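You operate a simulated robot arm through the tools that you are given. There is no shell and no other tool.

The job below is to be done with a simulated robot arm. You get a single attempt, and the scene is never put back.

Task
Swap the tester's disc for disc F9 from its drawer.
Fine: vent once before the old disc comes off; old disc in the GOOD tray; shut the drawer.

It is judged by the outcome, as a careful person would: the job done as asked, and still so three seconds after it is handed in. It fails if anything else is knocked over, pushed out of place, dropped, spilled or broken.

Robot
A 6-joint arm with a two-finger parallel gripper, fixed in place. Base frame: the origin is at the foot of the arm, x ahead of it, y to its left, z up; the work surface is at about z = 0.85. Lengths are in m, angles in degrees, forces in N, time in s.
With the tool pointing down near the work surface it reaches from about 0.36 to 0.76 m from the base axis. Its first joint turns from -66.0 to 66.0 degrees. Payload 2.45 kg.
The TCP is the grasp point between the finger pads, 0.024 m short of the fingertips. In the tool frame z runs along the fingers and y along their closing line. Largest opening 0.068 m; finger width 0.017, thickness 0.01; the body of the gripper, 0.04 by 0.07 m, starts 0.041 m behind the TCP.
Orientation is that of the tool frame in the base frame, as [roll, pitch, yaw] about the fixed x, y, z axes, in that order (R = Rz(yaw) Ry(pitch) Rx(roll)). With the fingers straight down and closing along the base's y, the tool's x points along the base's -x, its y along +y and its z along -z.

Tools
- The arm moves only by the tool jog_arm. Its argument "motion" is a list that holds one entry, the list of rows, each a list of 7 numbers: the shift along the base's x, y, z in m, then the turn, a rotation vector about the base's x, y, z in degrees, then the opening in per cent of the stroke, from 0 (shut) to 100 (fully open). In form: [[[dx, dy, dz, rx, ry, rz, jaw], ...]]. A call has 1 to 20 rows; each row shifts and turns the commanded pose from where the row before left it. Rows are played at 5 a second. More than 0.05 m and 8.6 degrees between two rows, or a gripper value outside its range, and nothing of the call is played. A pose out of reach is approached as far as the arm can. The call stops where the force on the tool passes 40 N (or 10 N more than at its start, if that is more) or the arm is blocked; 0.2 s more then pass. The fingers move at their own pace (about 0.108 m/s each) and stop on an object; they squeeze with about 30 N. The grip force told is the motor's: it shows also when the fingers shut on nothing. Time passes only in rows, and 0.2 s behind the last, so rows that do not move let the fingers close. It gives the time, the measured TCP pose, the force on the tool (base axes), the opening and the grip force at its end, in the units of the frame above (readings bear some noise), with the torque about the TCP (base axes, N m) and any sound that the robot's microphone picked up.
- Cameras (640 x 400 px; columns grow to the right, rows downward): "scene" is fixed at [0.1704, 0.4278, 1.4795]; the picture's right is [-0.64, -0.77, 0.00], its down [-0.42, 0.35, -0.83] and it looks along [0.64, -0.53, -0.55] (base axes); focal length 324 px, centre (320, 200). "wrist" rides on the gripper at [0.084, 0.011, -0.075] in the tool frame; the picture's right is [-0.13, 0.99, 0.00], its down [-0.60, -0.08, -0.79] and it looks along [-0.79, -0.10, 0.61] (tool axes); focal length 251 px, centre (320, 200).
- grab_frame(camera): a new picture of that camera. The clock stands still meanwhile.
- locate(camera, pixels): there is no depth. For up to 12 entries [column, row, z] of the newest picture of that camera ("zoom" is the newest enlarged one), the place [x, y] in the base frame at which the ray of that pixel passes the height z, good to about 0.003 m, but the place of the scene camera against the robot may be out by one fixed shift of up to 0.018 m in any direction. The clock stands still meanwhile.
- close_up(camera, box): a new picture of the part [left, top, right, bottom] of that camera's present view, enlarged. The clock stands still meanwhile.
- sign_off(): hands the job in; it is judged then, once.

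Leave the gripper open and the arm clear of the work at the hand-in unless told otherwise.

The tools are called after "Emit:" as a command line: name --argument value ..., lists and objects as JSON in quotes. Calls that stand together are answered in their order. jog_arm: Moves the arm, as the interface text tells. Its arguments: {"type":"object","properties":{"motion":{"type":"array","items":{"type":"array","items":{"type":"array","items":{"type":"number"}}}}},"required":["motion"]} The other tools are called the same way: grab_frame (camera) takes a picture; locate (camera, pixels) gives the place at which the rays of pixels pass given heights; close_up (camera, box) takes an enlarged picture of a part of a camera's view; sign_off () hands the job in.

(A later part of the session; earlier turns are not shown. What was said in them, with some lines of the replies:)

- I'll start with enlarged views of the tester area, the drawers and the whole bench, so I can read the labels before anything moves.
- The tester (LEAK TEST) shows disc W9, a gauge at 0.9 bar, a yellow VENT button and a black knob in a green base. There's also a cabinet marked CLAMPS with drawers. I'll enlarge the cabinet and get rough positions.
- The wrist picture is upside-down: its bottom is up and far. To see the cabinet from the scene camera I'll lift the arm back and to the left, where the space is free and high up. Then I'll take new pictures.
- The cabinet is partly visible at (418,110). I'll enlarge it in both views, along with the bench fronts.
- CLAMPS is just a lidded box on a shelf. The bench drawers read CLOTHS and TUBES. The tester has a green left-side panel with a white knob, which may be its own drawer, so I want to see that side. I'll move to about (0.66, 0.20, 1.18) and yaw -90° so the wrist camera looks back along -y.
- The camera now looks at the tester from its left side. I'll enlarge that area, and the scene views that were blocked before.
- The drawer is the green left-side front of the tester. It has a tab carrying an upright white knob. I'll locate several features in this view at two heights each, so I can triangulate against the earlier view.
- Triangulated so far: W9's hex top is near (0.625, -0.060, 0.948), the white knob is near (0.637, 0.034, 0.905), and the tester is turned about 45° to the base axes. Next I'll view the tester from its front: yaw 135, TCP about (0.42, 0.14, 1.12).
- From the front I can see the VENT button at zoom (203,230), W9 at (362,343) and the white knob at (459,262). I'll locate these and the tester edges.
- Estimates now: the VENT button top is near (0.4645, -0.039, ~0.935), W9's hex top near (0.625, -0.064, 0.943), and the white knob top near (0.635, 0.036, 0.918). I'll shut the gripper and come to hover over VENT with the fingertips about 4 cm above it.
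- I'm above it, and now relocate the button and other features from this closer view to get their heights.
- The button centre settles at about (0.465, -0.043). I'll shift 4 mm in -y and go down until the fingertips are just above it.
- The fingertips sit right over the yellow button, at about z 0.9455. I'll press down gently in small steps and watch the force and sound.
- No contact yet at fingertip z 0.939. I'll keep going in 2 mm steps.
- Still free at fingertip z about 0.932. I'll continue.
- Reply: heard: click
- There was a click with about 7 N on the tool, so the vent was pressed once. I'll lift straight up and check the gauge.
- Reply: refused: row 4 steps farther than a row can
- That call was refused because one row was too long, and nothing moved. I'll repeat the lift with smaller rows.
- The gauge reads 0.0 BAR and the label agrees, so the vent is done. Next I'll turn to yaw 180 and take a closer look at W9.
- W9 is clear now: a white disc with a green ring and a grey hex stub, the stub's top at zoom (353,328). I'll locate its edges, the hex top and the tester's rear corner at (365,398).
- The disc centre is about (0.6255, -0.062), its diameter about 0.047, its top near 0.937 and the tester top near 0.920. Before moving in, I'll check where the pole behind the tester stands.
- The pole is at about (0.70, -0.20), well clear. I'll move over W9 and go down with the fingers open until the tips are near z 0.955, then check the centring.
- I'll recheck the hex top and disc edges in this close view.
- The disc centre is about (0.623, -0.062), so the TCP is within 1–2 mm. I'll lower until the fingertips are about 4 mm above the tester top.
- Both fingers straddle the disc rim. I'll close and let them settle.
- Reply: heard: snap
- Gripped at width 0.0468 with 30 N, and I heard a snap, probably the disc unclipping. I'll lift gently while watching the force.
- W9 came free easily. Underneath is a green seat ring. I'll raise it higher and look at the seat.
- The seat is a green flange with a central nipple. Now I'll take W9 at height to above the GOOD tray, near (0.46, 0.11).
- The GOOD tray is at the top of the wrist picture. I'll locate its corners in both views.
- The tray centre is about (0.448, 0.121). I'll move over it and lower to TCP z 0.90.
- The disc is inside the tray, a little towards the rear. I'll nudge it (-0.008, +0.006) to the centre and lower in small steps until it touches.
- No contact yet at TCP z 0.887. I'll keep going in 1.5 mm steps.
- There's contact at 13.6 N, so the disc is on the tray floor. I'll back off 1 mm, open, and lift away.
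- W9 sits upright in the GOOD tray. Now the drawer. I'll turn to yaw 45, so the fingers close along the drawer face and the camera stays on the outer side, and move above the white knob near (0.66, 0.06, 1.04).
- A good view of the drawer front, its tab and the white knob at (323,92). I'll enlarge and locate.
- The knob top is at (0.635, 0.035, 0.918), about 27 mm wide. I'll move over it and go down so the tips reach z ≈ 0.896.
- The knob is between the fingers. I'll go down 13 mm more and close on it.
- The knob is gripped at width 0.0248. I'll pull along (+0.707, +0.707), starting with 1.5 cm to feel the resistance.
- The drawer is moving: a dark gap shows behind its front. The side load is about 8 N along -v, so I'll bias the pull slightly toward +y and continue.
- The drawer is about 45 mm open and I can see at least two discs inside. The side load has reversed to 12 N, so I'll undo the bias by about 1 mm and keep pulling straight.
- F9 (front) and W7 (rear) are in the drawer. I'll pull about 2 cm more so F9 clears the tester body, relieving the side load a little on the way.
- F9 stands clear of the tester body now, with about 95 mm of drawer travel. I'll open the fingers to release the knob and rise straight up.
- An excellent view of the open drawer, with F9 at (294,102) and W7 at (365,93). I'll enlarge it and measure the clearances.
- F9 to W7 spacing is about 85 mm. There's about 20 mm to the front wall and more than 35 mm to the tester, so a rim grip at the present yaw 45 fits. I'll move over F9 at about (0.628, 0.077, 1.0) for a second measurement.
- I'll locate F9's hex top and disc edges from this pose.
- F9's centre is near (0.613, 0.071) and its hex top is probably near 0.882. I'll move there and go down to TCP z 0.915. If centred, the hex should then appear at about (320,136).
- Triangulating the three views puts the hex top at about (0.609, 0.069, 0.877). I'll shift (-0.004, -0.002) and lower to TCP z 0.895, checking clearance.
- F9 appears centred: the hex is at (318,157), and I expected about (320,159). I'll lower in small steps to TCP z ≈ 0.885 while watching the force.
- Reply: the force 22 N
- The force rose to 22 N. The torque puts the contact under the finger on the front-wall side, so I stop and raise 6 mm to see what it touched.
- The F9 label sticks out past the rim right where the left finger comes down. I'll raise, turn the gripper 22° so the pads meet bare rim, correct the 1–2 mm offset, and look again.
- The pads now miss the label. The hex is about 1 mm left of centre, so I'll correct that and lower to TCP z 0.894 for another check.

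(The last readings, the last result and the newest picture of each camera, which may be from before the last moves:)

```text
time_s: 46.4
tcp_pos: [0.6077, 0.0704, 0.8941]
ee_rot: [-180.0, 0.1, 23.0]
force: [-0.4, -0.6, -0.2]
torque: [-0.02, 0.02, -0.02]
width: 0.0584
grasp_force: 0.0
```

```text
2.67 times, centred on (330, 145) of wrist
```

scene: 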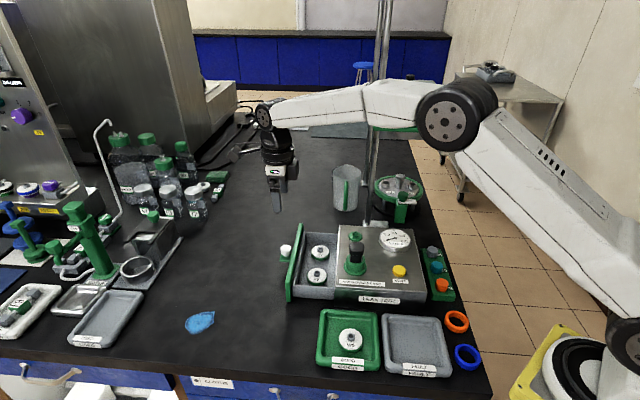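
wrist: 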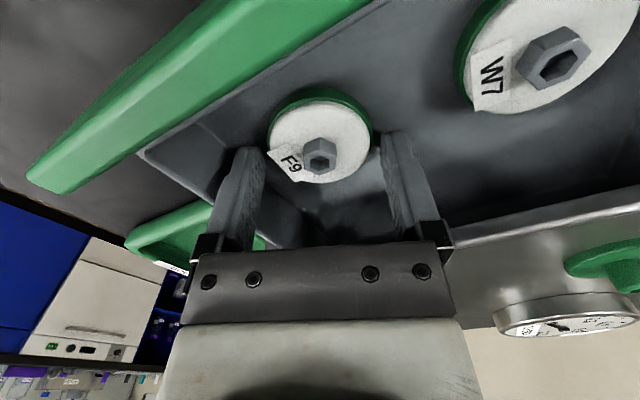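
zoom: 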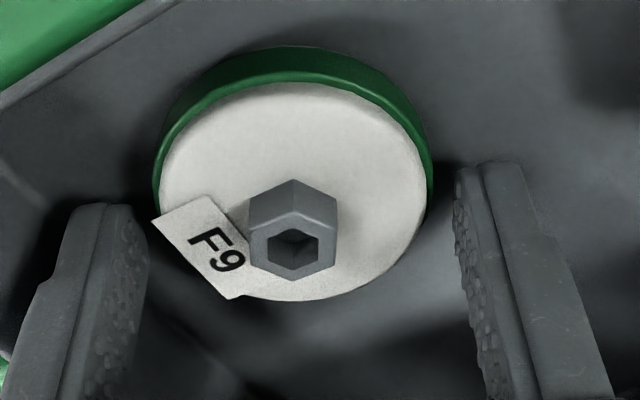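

F9's hex is centred at column 320. I'll lower in small steps to TCP z ≈ 0.886.

Emit:
jog_arm --motion '[[[0, 0, -0.003, 0, 0, 0, 86], [0, 0, -0.0025, 0, 0, 0, 86], [0, 0, -0.002, 0, 0, 0, 86], [0, 0, 0, 0, 0, 0, 86]]]'

Emit:
close_up --camera "wrist" --box '[220, 70, 440, 220]'

```text
time_s: 47.4
tcp_pos: [0.6068, 0.071, 0.8869]
ee_rot: [180.0, 0.0, 23.0]
force: [-2.0, 1.3, 12.4]
torque: [0.03, 0.14, -0.05]
width: 0.0579
grasp_force: 0.0
```

```text
2.67 times, centred on (330, 145) of wrist
```

zoom: 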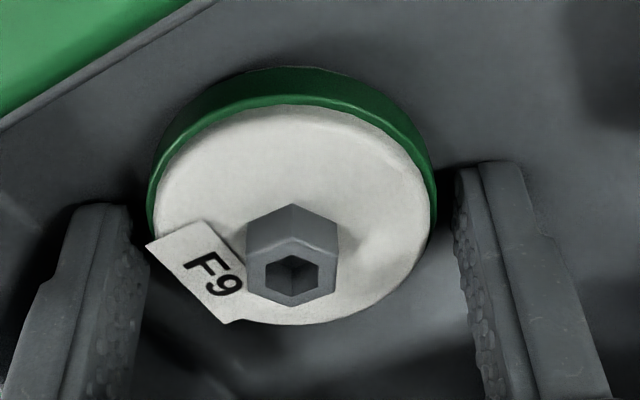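

Both fingertips touch the drawer floor lightly (12 N, almost no torque), with the rim between the pads. I'll lift 1 mm and close on the rim.

Emit:
jog_arm --motion '[[[0, 0, 0.001, 0, 0, 0, 75], [0, 0, 0, 0, 0, 0, 0], [0, 0, 0, 0, 0, 0, 0], [0, 0, 0, 0, 0, 0, 0]]]'

Emit:
grab_frame --camera "wrist"

```text
time_s: 48.4
tcp_pos: [0.6076, 0.0711, 0.888]
ee_rot: [179.9, 0.1, 23.1]
force: [1.4, -1.6, 5.9]
torque: [-0.12, -0.11, 0.0]
width: 0.0477
grasp_force: 30.1
```

```text
taken
```

wrist: 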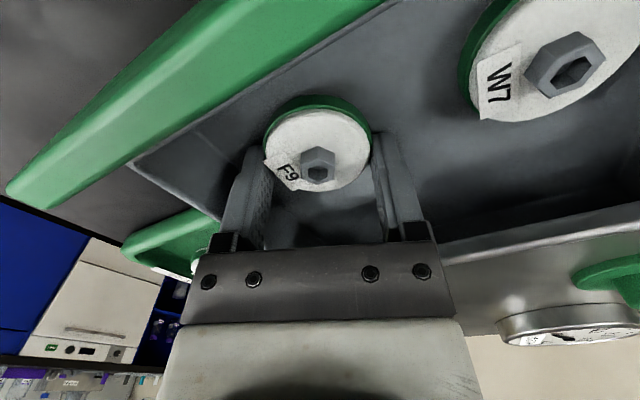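

Gripped at width 0.0477. I'll lift slowly out of the drawer.

Emit:
jog_arm --motion '[[[0, 0, 0.004, 0, 0, 0, 0], [0, 0, 0.01, 0, 0, 0, 0], [0, 0, 0.02, 0, 0, 0, 0], [0, 0, 0.03, 0, 0, 0, 0], [0, 0, 0.03, 0, 0, 0, 0], [0, 0, 0.03, 0, 0, 0, 0], [0, 0, 0, 0, 0, 0, 0]]]'

Emit:
grab_frame --camera "wrist"

Emit:
close_up --camera "scene" --box '[270, 180, 390, 310]'

```text
time_s: 50.0
tcp_pos: [0.6075, 0.0705, 1.0113]
ee_rot: [-179.9, 0.2, 22.9]
force: [0.3, 0.6, -1.5]
torque: [0.0, -0.01, 0.04]
width: 0.0479
grasp_force: 29.8
```

```text
taken
```

wrist: 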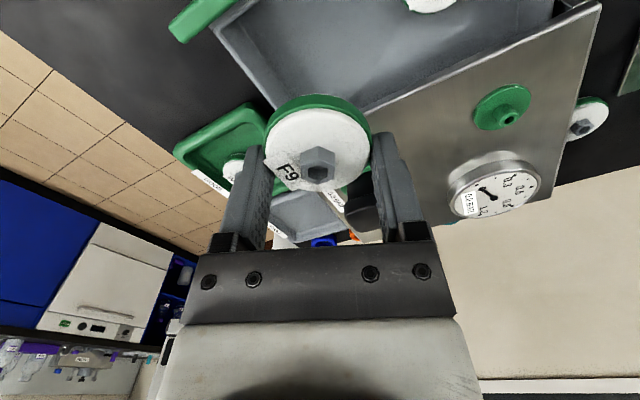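

```text
3.08 times, centred on (330, 245) of scene
```

zoom: 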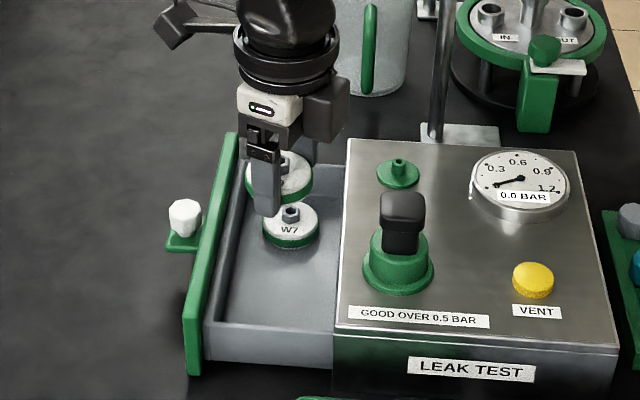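

F9 is held level. I'll take the same enlarged view as I took of W9, to compare how it sits in the grip.

Emit:
close_up --camera "wrist" --box '[240, 60, 400, 200]'

```text
2.86 times, centred on (320, 130) of wrist
```

zoom: 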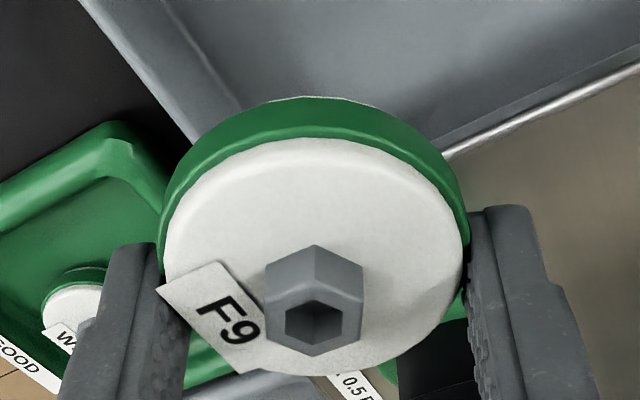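

F9 sits within about 1 mm of how W9 sat. Next I'll locate the seat nipple at (510,117) and F9's own hex in this view.

Emit:
close_up --camera "wrist" --box '[440, 60, 560, 150]'

Emit:
locate --camera "wrist" --pixels '[[318, 173.7, 1.005], [318, 173.7, 1.0], [510, 117, 0.93], [510, 117, 0.94]]'

```text
4.44 times, centred on (500, 105) of wrist
```

zoom: 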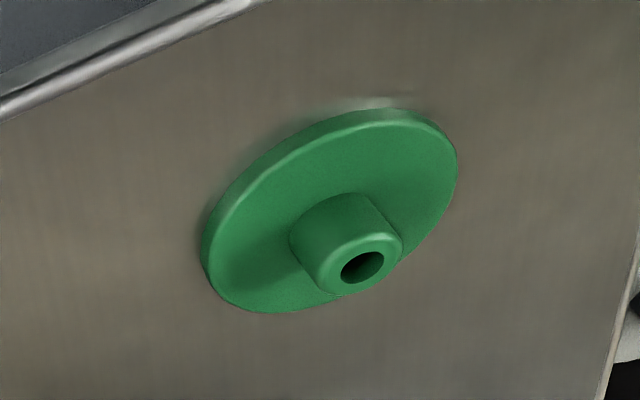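

```text
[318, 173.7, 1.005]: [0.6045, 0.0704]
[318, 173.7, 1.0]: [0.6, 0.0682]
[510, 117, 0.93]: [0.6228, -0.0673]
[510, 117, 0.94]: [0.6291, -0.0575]
```

The seat centre comes out at about (0.624, -0.065), which agrees with W9's original position. I'll bring F9 over it at height, then check.

Emit:
jog_arm --motion '[[[0.003, -0.02, 0.02, 0, 0, 0, 0], [0.003, -0.029, 0, 0, 0, 0, 0], [0.0033, -0.029, 0, 0, 0, 0, 0], [0.0033, -0.029, 0, 0, 0, 0, 0], [0.0034, -0.0285, 0, 0, 0, 0, 0], [0, 0, -0.02, 0, 0, 0, 0], [0, 0, -0.02, 0, 0, 0, 0], [0, 0, 0, 0, 0, 0, 0]]]'

Emit:
grab_frame --camera "wrist"

Emit:
close_up --camera "scene" --box '[310, 180, 410, 270]'

```text
time_s: 51.8
tcp_pos: [0.6241, -0.0659, 0.9906]
ee_rot: [180.0, 0.1, 23.0]
force: [-0.4, -0.7, -0.4]
torque: [0.02, -0.01, 0.02]
width: 0.0479
grasp_force: 29.5
```

```text
taken
```

wrist: 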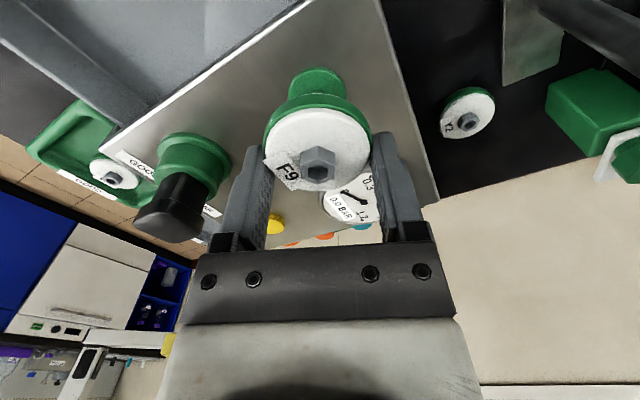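

```text
4.44 times, centred on (360, 225) of scene
```

zoom: 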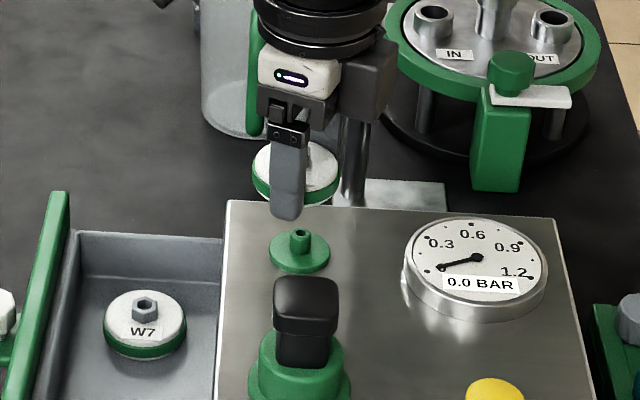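

The seat flange lines up with F9's column in the wrist view. I'll check the alignment in the scene camera at higher zoom.

Emit:
close_up --camera "scene" --box '[335, 200, 385, 250]'

Emit:
close_up --camera "wrist" --box '[240, 50, 400, 200]'

```text
8.00 times, centred on (360, 225) of scene
```

zoom: 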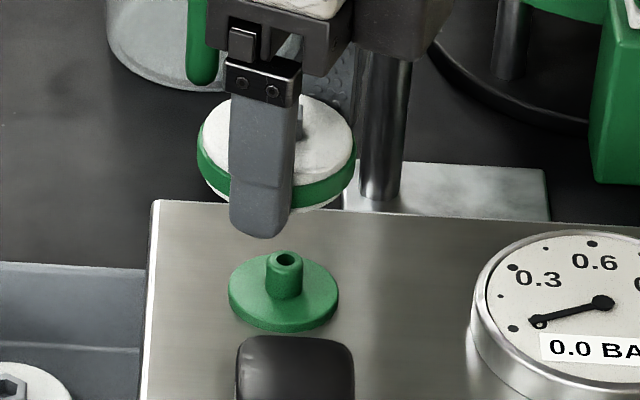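

```text
2.67 times, centred on (320, 125) of wrist
```

zoom: 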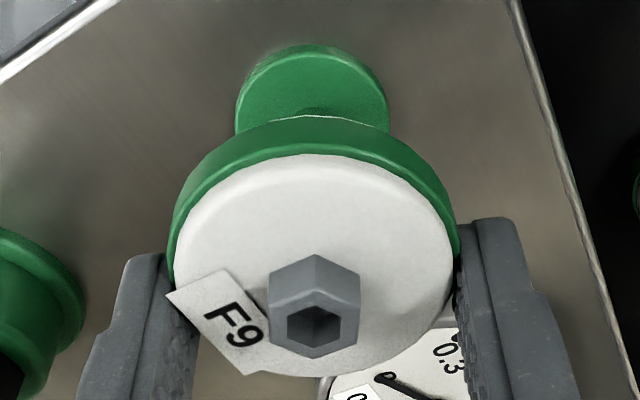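

The two views disagree slightly. The scene view is a relative measurement and shows F9 about 5 mm left of the nipple, which means the disc sits about 3 mm forward of the TCP in the grip. I'll shift (-0.005, -0.0015), lower to z 0.972 and compare again close to the nipple.

Emit:
jog_arm --motion '[[[-0.005, -0.0015, -0.008, 0, 0, 0, 0], [0, 0, -0.01, 0, 0, 0, 0], [0, 0, 0, 0, 0, 0, 0]]]'

Emit:
close_up --camera "scene" --box '[335, 210, 385, 260]'

Emit:
close_up --camera "wrist" --box '[240, 50, 400, 200]'

```text
time_s: 52.6
tcp_pos: [0.6171, -0.0659, 0.9735]
ee_rot: [-180.0, 0.2, 23.0]
force: [-0.6, -0.2, -0.2]
torque: [0.02, -0.03, 0.01]
width: 0.0476
grasp_force: 29.8
```

```text
8.00 times, centred on (360, 235) of scene
```

zoom: 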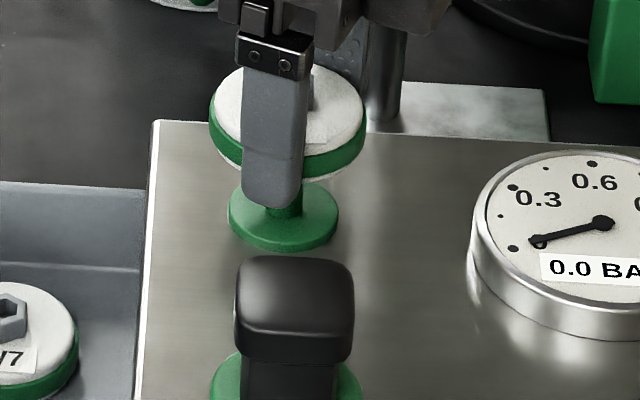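

```text
2.67 times, centred on (320, 125) of wrist
```

zoom: 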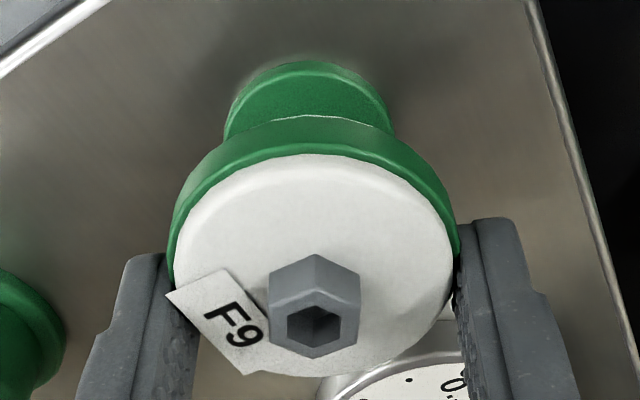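

The scene view now shows alignment within about 0.3 mm. The wrist view says the seat is about 1.5 mm to the left. I'll shift (-0.001, +0.001) and lower close to the nipple to look again.

Emit:
jog_arm --motion '[[[-0.001, 0.001, -0.004, 0, 0, 0, 0], [0, 0, -0.004, 0, 0, 0, 0], [0, 0, 0, 0, 0, 0, 0]]]'

Emit:
close_up --camera "scene" --box '[335, 210, 385, 260]'

Emit:
close_up --camera "wrist" --box '[240, 50, 400, 200]'

```text
time_s: 53.4
tcp_pos: [0.6173, -0.0653, 0.9659]
ee_rot: [179.9, 0.1, 23.0]
force: [0.0, -0.3, -0.4]
torque: [-0.01, 0.01, 0.02]
width: 0.0476
grasp_force: 30.0
```

```text
8.00 times, centred on (360, 235) of scene
```

zoom: 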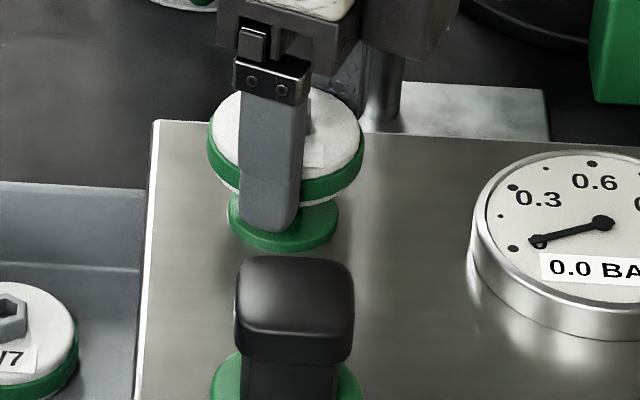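

```text
2.67 times, centred on (320, 125) of wrist
```

zoom: 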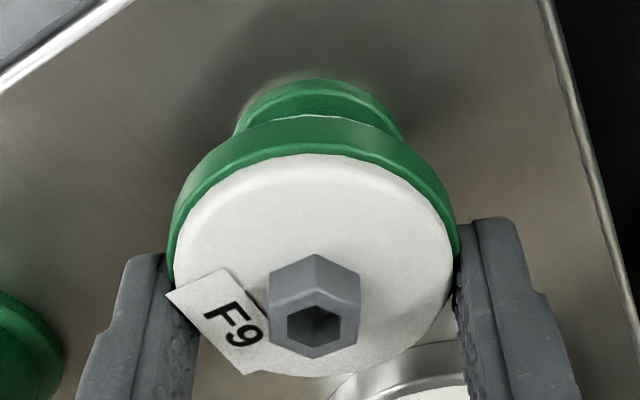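

I'm now within about 1 mm in both views. After a small correction of (-0.0003, -0.0008) I'll lower onto the nipple in 2 mm steps while watching the force.

Emit:
jog_arm --motion '[[[-0.0003, -0.0008, -0.002, 0, 0, 0, 0], [0, 0, -0.002, 0, 0, 0, 0], [0, 0, -0.002, 0, 0, 0, 0], [0, 0, 0, 0, 0, 0, 0]]]'

```text
time_s: 54.4
tcp_pos: [0.617, -0.0671, 0.96]
ee_rot: [180.0, 0.1, 23.1]
force: [-0.4, 0.4, -0.4]
torque: [-0.01, 0.01, 0.0]
width: 0.0476
grasp_force: 30.0
```

No contact yet, so I'll continue.

Emit:
jog_arm --motion '[[[0, 0, -0.002, 0, 0, 0, 0], [0, 0, -0.002, 0, 0, 0, 0], [0, 0, 0, 0, 0, 0, 0]]]'

Emit:
close_up --camera "scene" --box '[335, 210, 385, 260]'

Emit:
close_up --camera "wrist" --box '[240, 50, 400, 200]'

```text
time_s: 55.2
tcp_pos: [0.6163, -0.067, 0.9555]
ee_rot: [180.0, 0.1, 23.0]
force: [0.2, 0.3, -0.9]
torque: [0.05, 0.0, 0.01]
width: 0.0474
grasp_force: 30.2
```

```text
8.00 times, centred on (360, 235) of scene
```

zoom: 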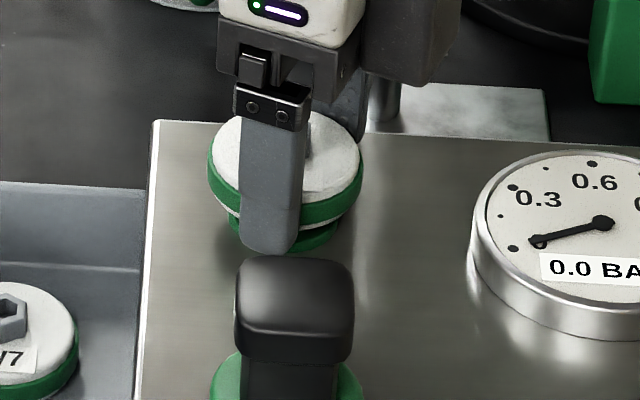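

```text
2.67 times, centred on (320, 125) of wrist
```

zoom: 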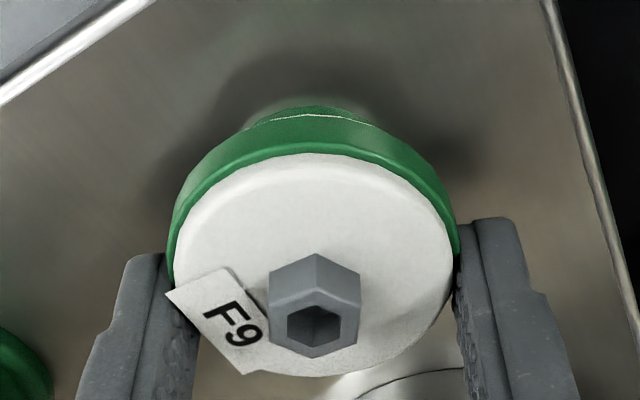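

Still no side load, and the nipple appears to be entering the disc. I'll continue in 1.5 mm steps.

Emit:
jog_arm --motion '[[[0, 0, -0.0015, 0, 0, 0, 0], [0, 0, -0.0015, 0, 0, 0, 0], [0, 0, 0, 0, 0, 0, 0]]]'

```text
time_s: 56.0
tcp_pos: [0.6175, -0.0665, 0.9525]
ee_rot: [179.9, 0.1, 23.0]
force: [-1.2, 0.0, -0.1]
torque: [0.01, 0.01, -0.04]
width: 0.0476
grasp_force: 30.1
```

Emit:
jog_arm --motion '[[[0, 0, -0.0015, 0, 0, 0, 0], [0, 0, -0.001, 0, 0, 0, 0], [0, 0, 0, 0, 0, 0, 0]]]'

Emit:
close_up --camera "scene" --box '[335, 210, 385, 260]'

```text
time_s: 56.8
tcp_pos: [0.6158, -0.0665, 0.9504]
ee_rot: [180.0, 0.2, 22.9]
force: [-0.3, 0.2, -0.4]
torque: [-0.02, -0.01, 0.0]
width: 0.0475
grasp_force: 29.9
```

```text
8.00 times, centred on (360, 235) of scene
```

zoom: 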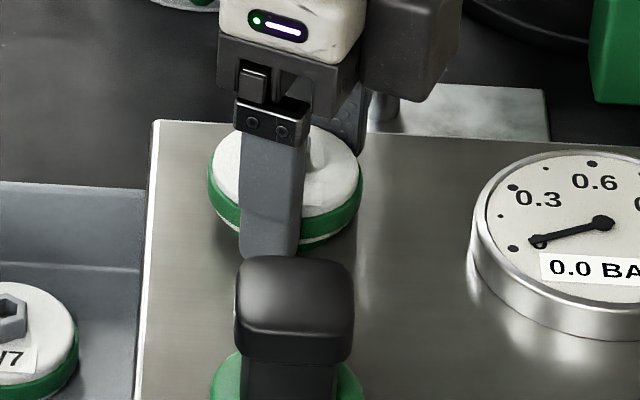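

F9 sits about 2–3 mm above W9's seated level, and is well centred. I'll press down further in 1 mm steps.

Emit:
jog_arm --motion '[[[0, 0, -0.001, 0, 0, 0, 0], [0, 0, -0.001, 0, 0, 0, 0], [0, 0, 0, 0, 0, 0, 0]]]'

```text
time_s: 57.6
tcp_pos: [0.6174, -0.0658, 0.9485]
ee_rot: [180.0, 0.1, 23.0]
force: [0.7, 0.1, 0.7]
torque: [0.0, -0.01, 0.02]
width: 0.0475
grasp_force: 29.4
```

Emit:
jog_arm --motion '[[[0, 0, -0.001, 0, 0, 0, 0], [0, 0, -0.001, 0, 0, 0, 0], [0, 0, 0, 0, 0, 0, 0]]]'

Emit:
close_up --camera "scene" --box '[335, 210, 385, 260]'

```text
time_s: 58.4
tcp_pos: [0.6168, -0.0672, 0.9463]
ee_rot: [-180.0, 0.1, 23.0]
force: [-14.0, 2.1, 21.3]
torque: [-0.17, 0.14, 0.39]
width: 0.0474
grasp_force: 30.0
heard: snap
```

```text
8.00 times, centred on (360, 235) of scene
```

zoom: 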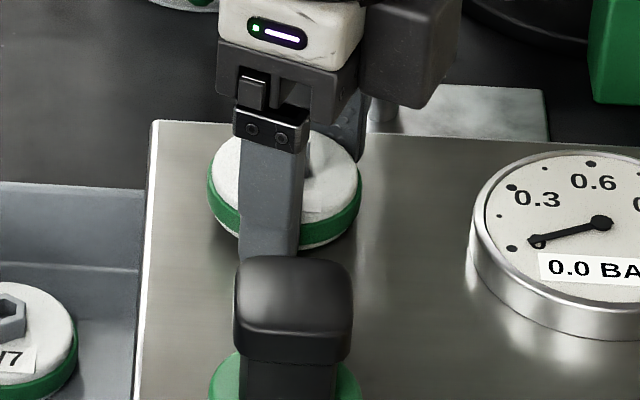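

I heard a snap with 21 N downward, so F9 has clicked onto the seat. I'll open the fingers in place without lifting, then check.

Emit:
jog_arm --motion '[[[0, 0, 0, 0, 0, 0, 80], [0, 0, 0, 0, 0, 0, 95], [0, 0, 0, 0, 0, 0, 95]]]'

Emit:
grab_frame --camera "wrist"

Emit:
close_up --camera "scene" --box '[335, 210, 385, 260]'

```text
time_s: 59.2
tcp_pos: [0.6164, -0.0662, 0.947]
ee_rot: [180.0, 0.1, 23.0]
force: [-0.5, 0.3, 0.1]
torque: [0.02, 0.0, 0.02]
width: 0.0644
grasp_force: 0.1
```

```text
taken
```

wrist: 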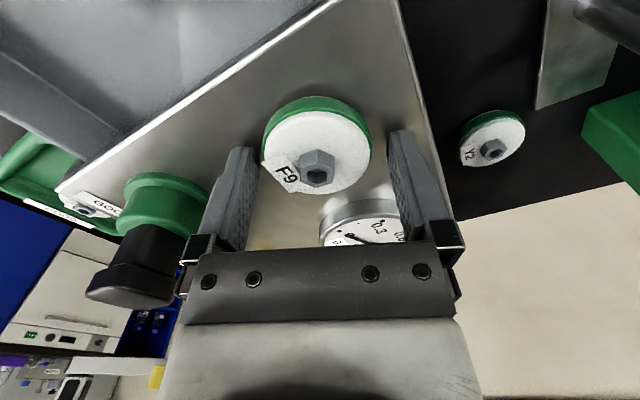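

```text
8.00 times, centred on (360, 235) of scene
```

zoom: 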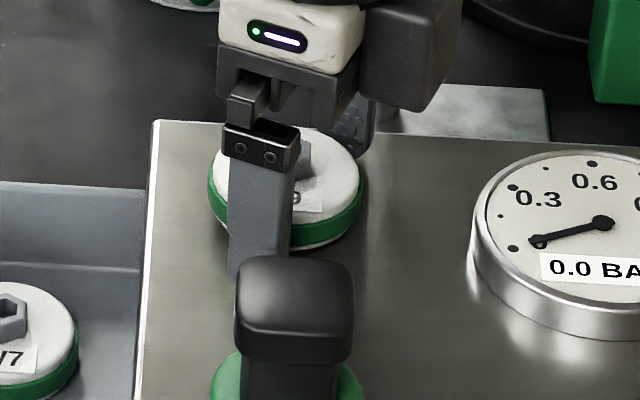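

Released. F9 stays in place and reads level. I'll rise straight up and inspect the seated disc.

Emit:
jog_arm --motion '[[[0, 0, 0.01, 0, 0, 0, 95], [0, 0, 0.03, 0, 0, 0, 95], [0, 0, 0.04, 0, 0, 0, 100], [0, 0, 0.04, 0, 0, 0, 100], [0.02, 0.04, 0, 0, 0, 0, 100]]]'

Emit:
close_up --camera "scene" --box '[330, 205, 410, 265]'

Emit:
grab_frame --camera "wrist"

```text
time_s: 60.4
tcp_pos: [0.6368, -0.0249, 1.0663]
ee_rot: [-180.0, 0.1, 23.0]
force: [-0.6, -0.1, -0.8]
torque: [-0.02, 0.0, 0.03]
width: 0.0681
grasp_force: 0.0
```

```text
6.67 times, centred on (370, 235) of scene
```

zoom: 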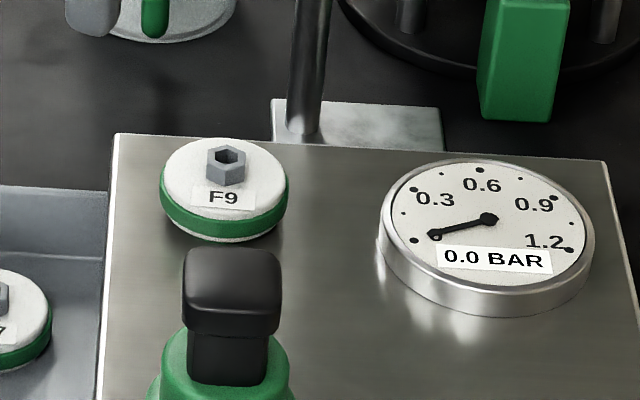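

```text
taken
```

wrist: 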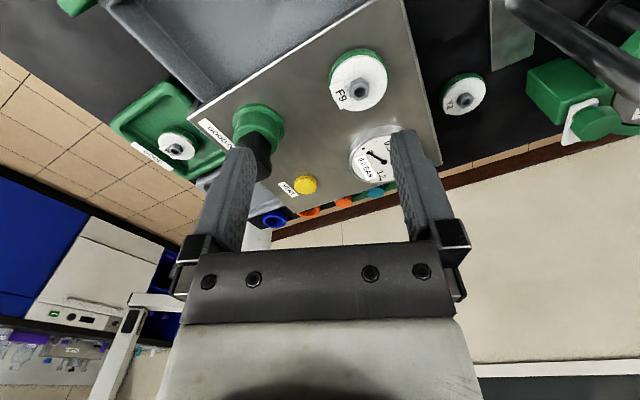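

F9 sits at the same place and level as W9 did. Now to shut the drawer: I'll return above the knob at yaw 45, where I released it (0.704, 0.102).

Emit:
jog_arm --motion '[[[0.0168, 0.0316, 0, 0, 0, 5.5, 100], [0.0168, 0.0316, 0, 0, 0, 5.5, 100], [0.0168, 0.0316, 0, 0, 0, 5.5, 100], [0.0168, 0.0316, 0, 0, 0, 5.5, 100], [0, 0, -0.04, 0, 0, 0, 100], [0, 0, -0.04, 0, 0, 0, 100], [0, 0, -0.02, 0, 0, 0, 100], [0, 0, 0, 0, 0, 0, 100]]]'

Emit:
grab_frame --camera "wrist"

Emit:
close_up --camera "scene" --box '[260, 200, 400, 310]'

```text
time_s: 62.2
tcp_pos: [0.7047, 0.0996, 0.9666]
ee_rot: [180.0, 0.1, 45.0]
force: [-0.8, 0.5, -0.4]
torque: [-0.02, 0.0, 0.01]
width: 0.0679
grasp_force: 0.0
```

```text
taken
```

wrist: 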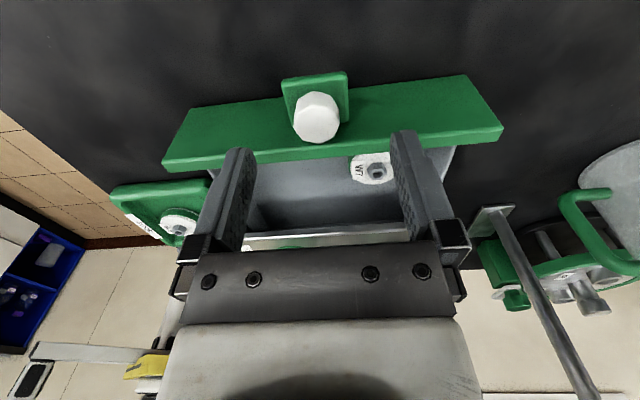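

```text
3.64 times, centred on (330, 255) of scene
```

zoom: 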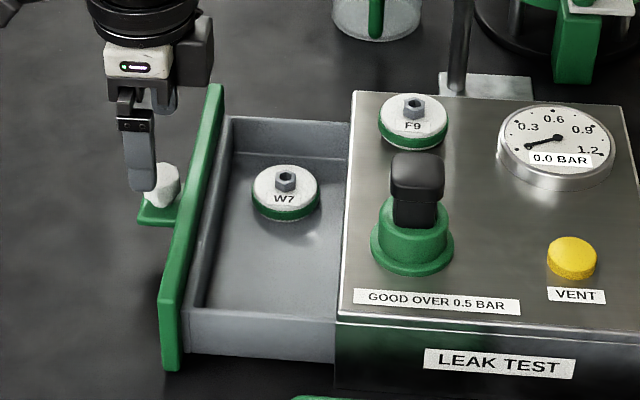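

The knob is between the fingers and the drawer hasn't moved. I'll lower 43 mm and grip it as before.

Emit:
jog_arm --motion '[[[-0.001, 0.001, -0.02, 0, 0, 0, 100], [0, 0, -0.015, 0, 0, 0, 100], [0, 0, -0.008, 0, 0, 0, 100], [0, 0, 0, 0, 0, 0, 50], [0, 0, 0, 0, 0, 0, 20], [0, 0, 0, 0, 0, 0, 0], [0, 0, 0, 0, 0, 0, 0]]]'

Emit:
grab_frame --camera "wrist"

```text
time_s: 63.8
tcp_pos: [0.7013, 0.101, 0.9223]
ee_rot: [-179.8, 0.1, 45.0]
force: [-5.9, 6.6, 2.4]
torque: [-0.03, 0.18, 0.02]
width: 0.0246
grasp_force: 40.0
```

```text
taken
```

wrist: 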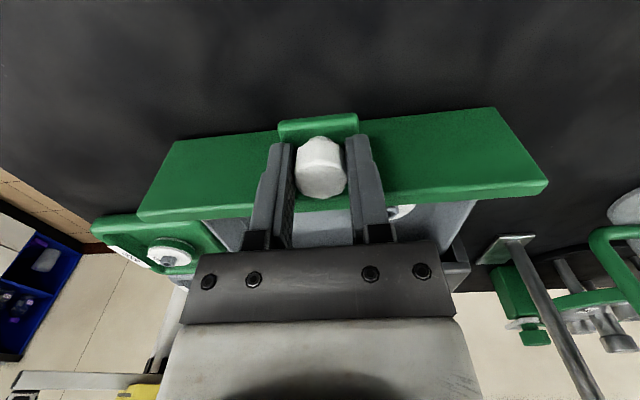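

The knob is gripped. I'll push along (-0.707, -0.707), with a 1 mm side relief first, and cover about 65 mm.

Emit:
jog_arm --motion '[[[-0.0057, -0.0043, 0, 0, 0, 0, 0], [-0.006, -0.006, 0, 0, 0, 0, 0], [-0.006, -0.006, 0, 0, 0, 0, 0], [-0.006, -0.006, 0, 0, 0, 0, 0], [-0.006, -0.006, 0, 0, 0, 0, 0], [-0.006, -0.006, 0, 0, 0, 0, 0], [-0.006, -0.006, 0, 0, 0, 0, 0], [-0.005, -0.005, 0, 0, 0, 0, 0], [0, 0, 0, 0, 0, 0, 0]]]'

Emit:
close_up --camera "scene" --box '[260, 200, 400, 310]'

```text
time_s: 65.8
tcp_pos: [0.6555, 0.0543, 0.9232]
ee_rot: [-180.0, 0.1, 45.0]
force: [-3.8, 4.9, 5.8]
torque: [-0.05, -0.25, 0.13]
width: 0.0245
grasp_force: 40.3
```

```text
3.64 times, centred on (330, 255) of scene
```

zoom: 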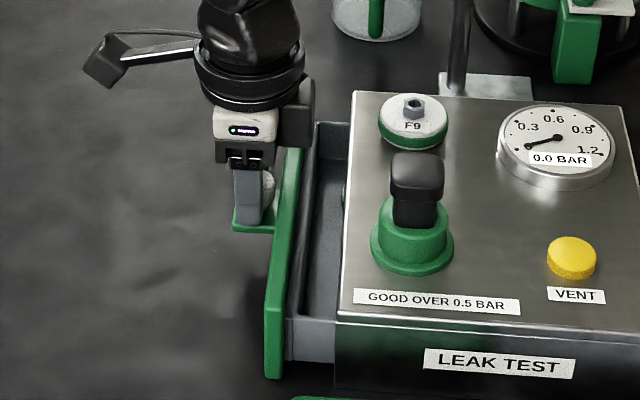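

About 27 mm is left. I'll push on, more slowly near the end.

Emit:
jog_arm --motion '[[[-0.006, -0.006, 0, 0, 0, 0, 0], [-0.006, -0.006, 0, 0, 0, 0, 0], [-0.004, -0.004, 0, 0, 0, 0, 0], [-0.002, -0.002, 0, 0, 0, 0, 0], [-0.001, -0.001, 0, 0, 0, 0, 0], [0, 0, 0, 0, 0, 0, 0]]]'

Emit:
grab_frame --camera "wrist"

Emit:
close_up --camera "scene" --box '[280, 200, 400, 310]'

```text
time_s: 67.2
tcp_pos: [0.6367, 0.037, 0.924]
ee_rot: [-179.9, 0.1, 45.0]
force: [-1.4, 2.7, 4.8]
torque: [-0.11, -0.15, 0.04]
width: 0.0245
grasp_force: 40.6
```

```text
taken
```

wrist: 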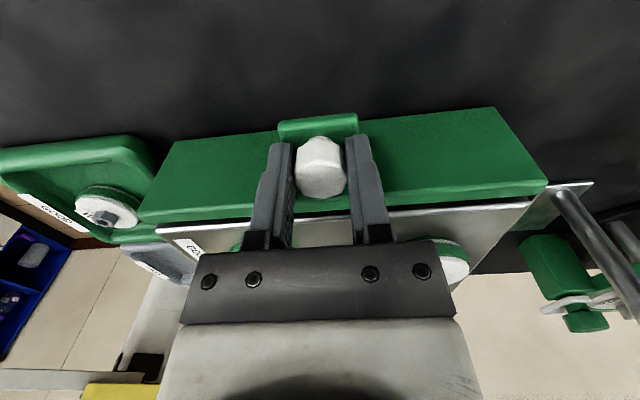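

```text
3.64 times, centred on (340, 255) of scene
```

zoom: 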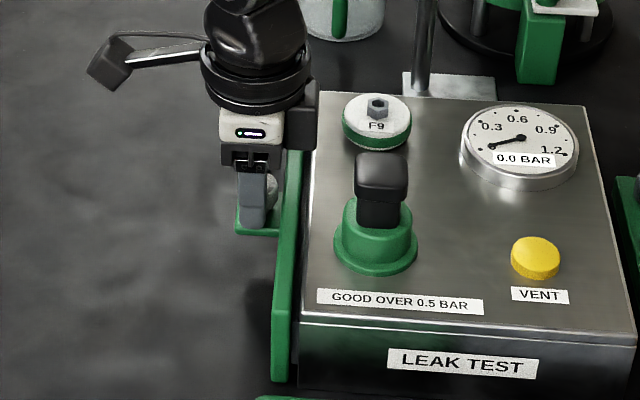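

A gap of about 1–2 mm is left. I'll push on in 1 mm steps until it meets the stop.

Emit:
jog_arm --motion '[[[-0.0008, -0.0008, 0, 0, 0, 0, 0], [-0.0008, -0.0008, 0, 0, 0, 0, 0], [0, 0, 0, 0, 0, 0, 0]]]'

Emit:
close_up --camera "wrist" --box '[130, 90, 560, 280]'

```text
time_s: 68.0
tcp_pos: [0.6353, 0.0345, 0.9238]
ee_rot: [180.0, 0.2, 45.1]
force: [-2.2, 0.5, 2.8]
torque: [0.68, -0.89, 0.15]
width: 0.0247
grasp_force: 40.5
```

```text
1.49 times, centred on (345, 185) of wrist
```

zoom: 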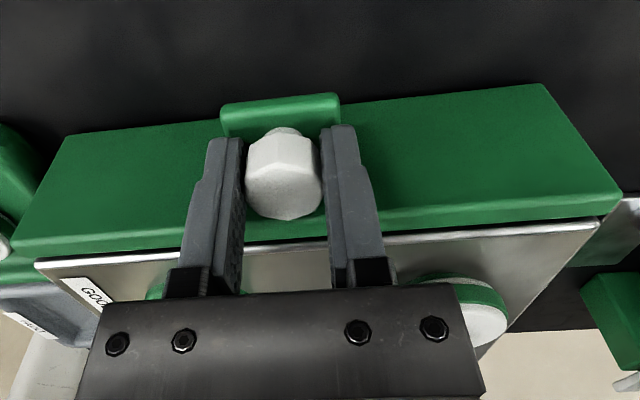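

The TCP is back at the original shut position, and the torque suggests the stop. One more gentle push will confirm it.

Emit:
jog_arm --motion '[[[-0.0008, -0.0008, 0, 0, 0, 0, 0], [-0.0006, -0.0006, 0, 0, 0, 0, 0], [0, 0, 0, 0, 0, 0, 0]]]'

Emit:
close_up --camera "scene" --box '[300, 215, 370, 310]'

```text
time_s: 68.8
tcp_pos: [0.6351, 0.0339, 0.9221]
ee_rot: [-180.0, 0.0, 45.0]
force: [4.1, 1.8, 3.3]
torque: [-0.2, 0.37, -0.15]
width: 0.0245
grasp_force: 40.4
```

```text
4.21 times, centred on (335, 262) of scene
```

zoom: 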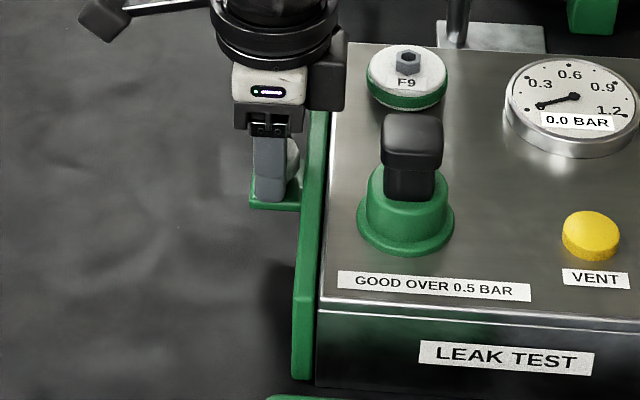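

Emit:
jog_arm --motion '[[[-0.001, -0.001, 0, 0, 0, 0, 0], [0, 0, 0, 0, 0, 0, 0]]]'

```text
time_s: 69.4
tcp_pos: [0.6346, 0.0325, 0.9244]
ee_rot: [179.9, 0.0, 45.1]
force: [11.3, 9.8, 2.1]
torque: [-0.63, 0.64, 0.08]
width: 0.0249
grasp_force: 40.4
```

The reaction rose to about 15 N along the outward direction, so the drawer is against its stop. I'll ease off 1 mm of command, open, and rise straight up.

Emit:
jog_arm --motion '[[[0.0008, 0.0008, 0, 0, 0, 0, 0], [0, 0, 0, 0, 0, 0, 60], [0, 0, 0, 0, 0, 0, 100], [0, 0, 0, 0, 0, 0, 100], [0, 0, 0.03, 0, 0, 0, 100], [0, 0, 0.04, 0, 0, 0, 100], [0, 0, 0.045, 0, 0, 0, 100], [0, 0, 0.045, 0, 0, 0, 100]]]'

Emit:
grab_frame --camera "wrist"

Emit:
close_up --camera "scene" --box '[310, 210, 400, 310]'

Emit:
close_up --camera "wrist" --box '[200, 40, 440, 200]'

```text
time_s: 71.2
tcp_pos: [0.6337, 0.0338, 1.0837]
ee_rot: [-179.9, 0.2, 44.9]
force: [-0.8, -0.2, 1.0]
torque: [-0.03, 0.0, 0.01]
width: 0.0679
grasp_force: 0.1
```

```text
taken
```

wrist: 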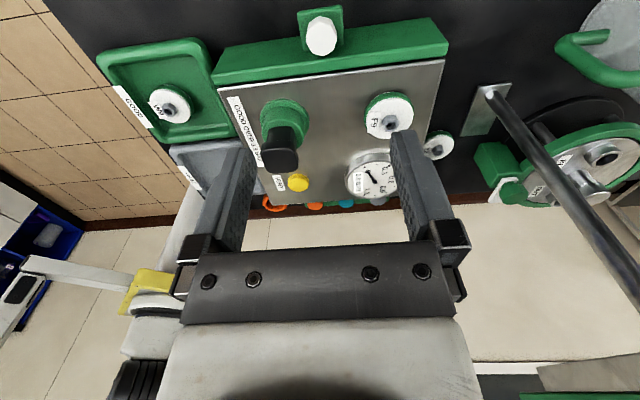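

```text
4.00 times, centred on (355, 260) of scene
```

zoom: 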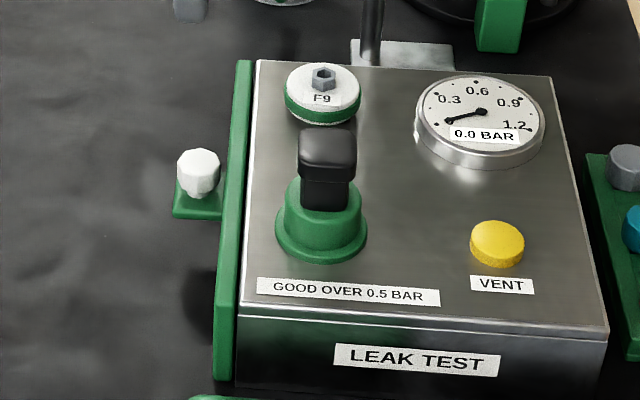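

```text
2.50 times, centred on (320, 120) of wrist
```

zoom: 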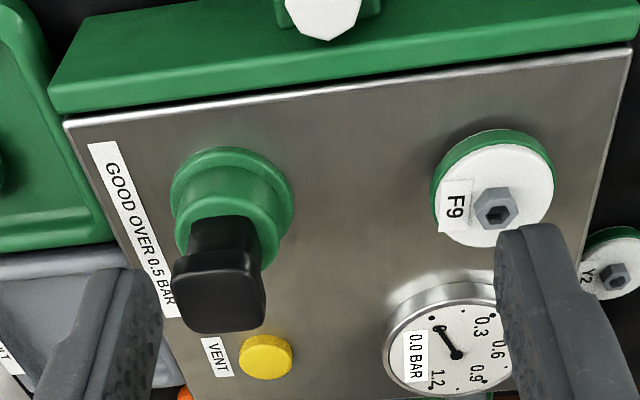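

The scene view matches the starting picture: drawer flush, knob back at the same pixel, F9 on the seat, gauge at 0.0. I'll raise the arm and move clear, then do a final check of the whole scene.

Emit:
jog_arm --motion '[[[0, 0, 0.04, 0, 0, 0, 100], [0, 0, 0.04, 0, 0, 0, 100], [0, 0, 0.04, 0, 0, 0, 100], [-0.03, 0.03, 0, 0, 0, 8, 100], [-0.03, 0.03, 0, 0, 0, 8, 100], [-0.03, 0.03, 0, 0, 0, 8, 100], [-0.03, 0.03, 0, 0, 0, 8, 100], [-0.03, 0.02, 0, 0, 0, 8, 100], [-0.03, 0.02, 0, 0, 0, 8, 100], [-0.02, 0.01, 0, 0, 0, 8, 100], [0, 0, 0, 0, 0, 0, 100], [0, 0, 0, 0, 0, 0, 100]]]'

Emit:
grab_frame --camera "scene"

Emit:
close_up --camera "scene" --box '[300, 210, 480, 390]'

Emit:
grab_frame --camera "wrist"

```text
time_s: 73.8
tcp_pos: [0.4352, 0.2042, 1.2029]
ee_rot: [180.0, 0.0, 101.0]
force: [0.1, 0.0, -0.8]
torque: [-0.02, -0.02, -0.02]
width: 0.0682
grasp_force: 0.0
```

```text
taken
```

scene: 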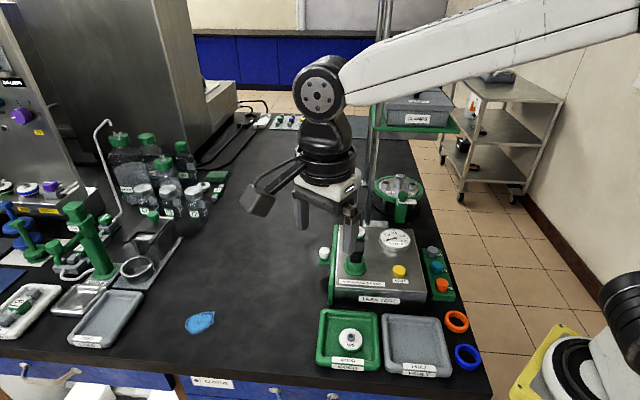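

```text
2.22 times, centred on (390, 300) of scene
```

zoom: 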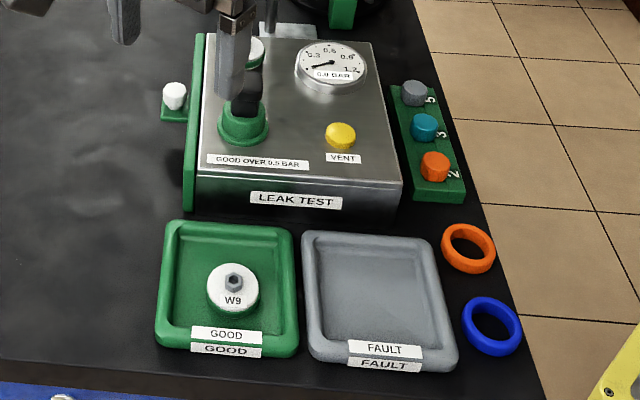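

```text
taken
```

wrist: 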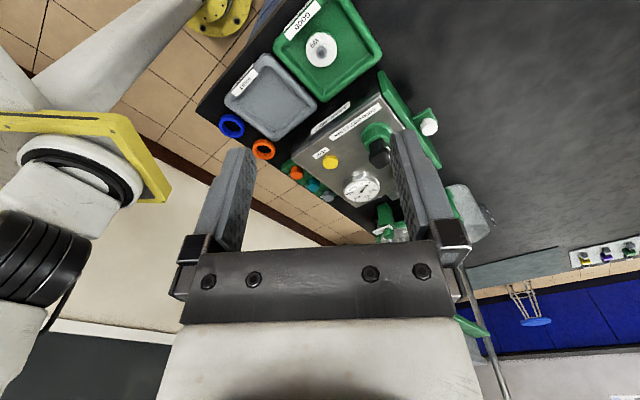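

W9 is in the GOOD tray and F9 is on the tester. The tester was vented once to 0.0 bar before W9 came off. The drawer is shut, everything else is where it was, and the gripper is open and well clear. I'm handing in.

Emit:
sign_off

```text
The job is handed in.
```

The tester now holds disc F9, the old disc W9 is in the GOOD tray, and the drawer is shut.

- **Vent:** I pressed VENT once before taking W9 off. It clicked and the gauge fell from 0.9 to 0.0 bar.
- **Old disc:** W9 made a snap as the fingers closed on it, and then lifted off freely. It is sitting upright in the tray.
- **New disc:** F9 snapped onto the seat when pressed down, and it sits at the same place and height W9 did. I did not run a leak test on it.
- **Drawer:** I pushed it in until it met its stop, and the front is flush with the tester again. W7 is still inside.

While lowering onto F9 in the drawer, the fingertips pressed on something at about 22 N, most likely F9's label or the drawer floor. I backed off, turned the gripper clear of the label and tried again. I saw no damage and nothing moved out of place.

The gripper is open and the arm is parked high, clear of the bench.
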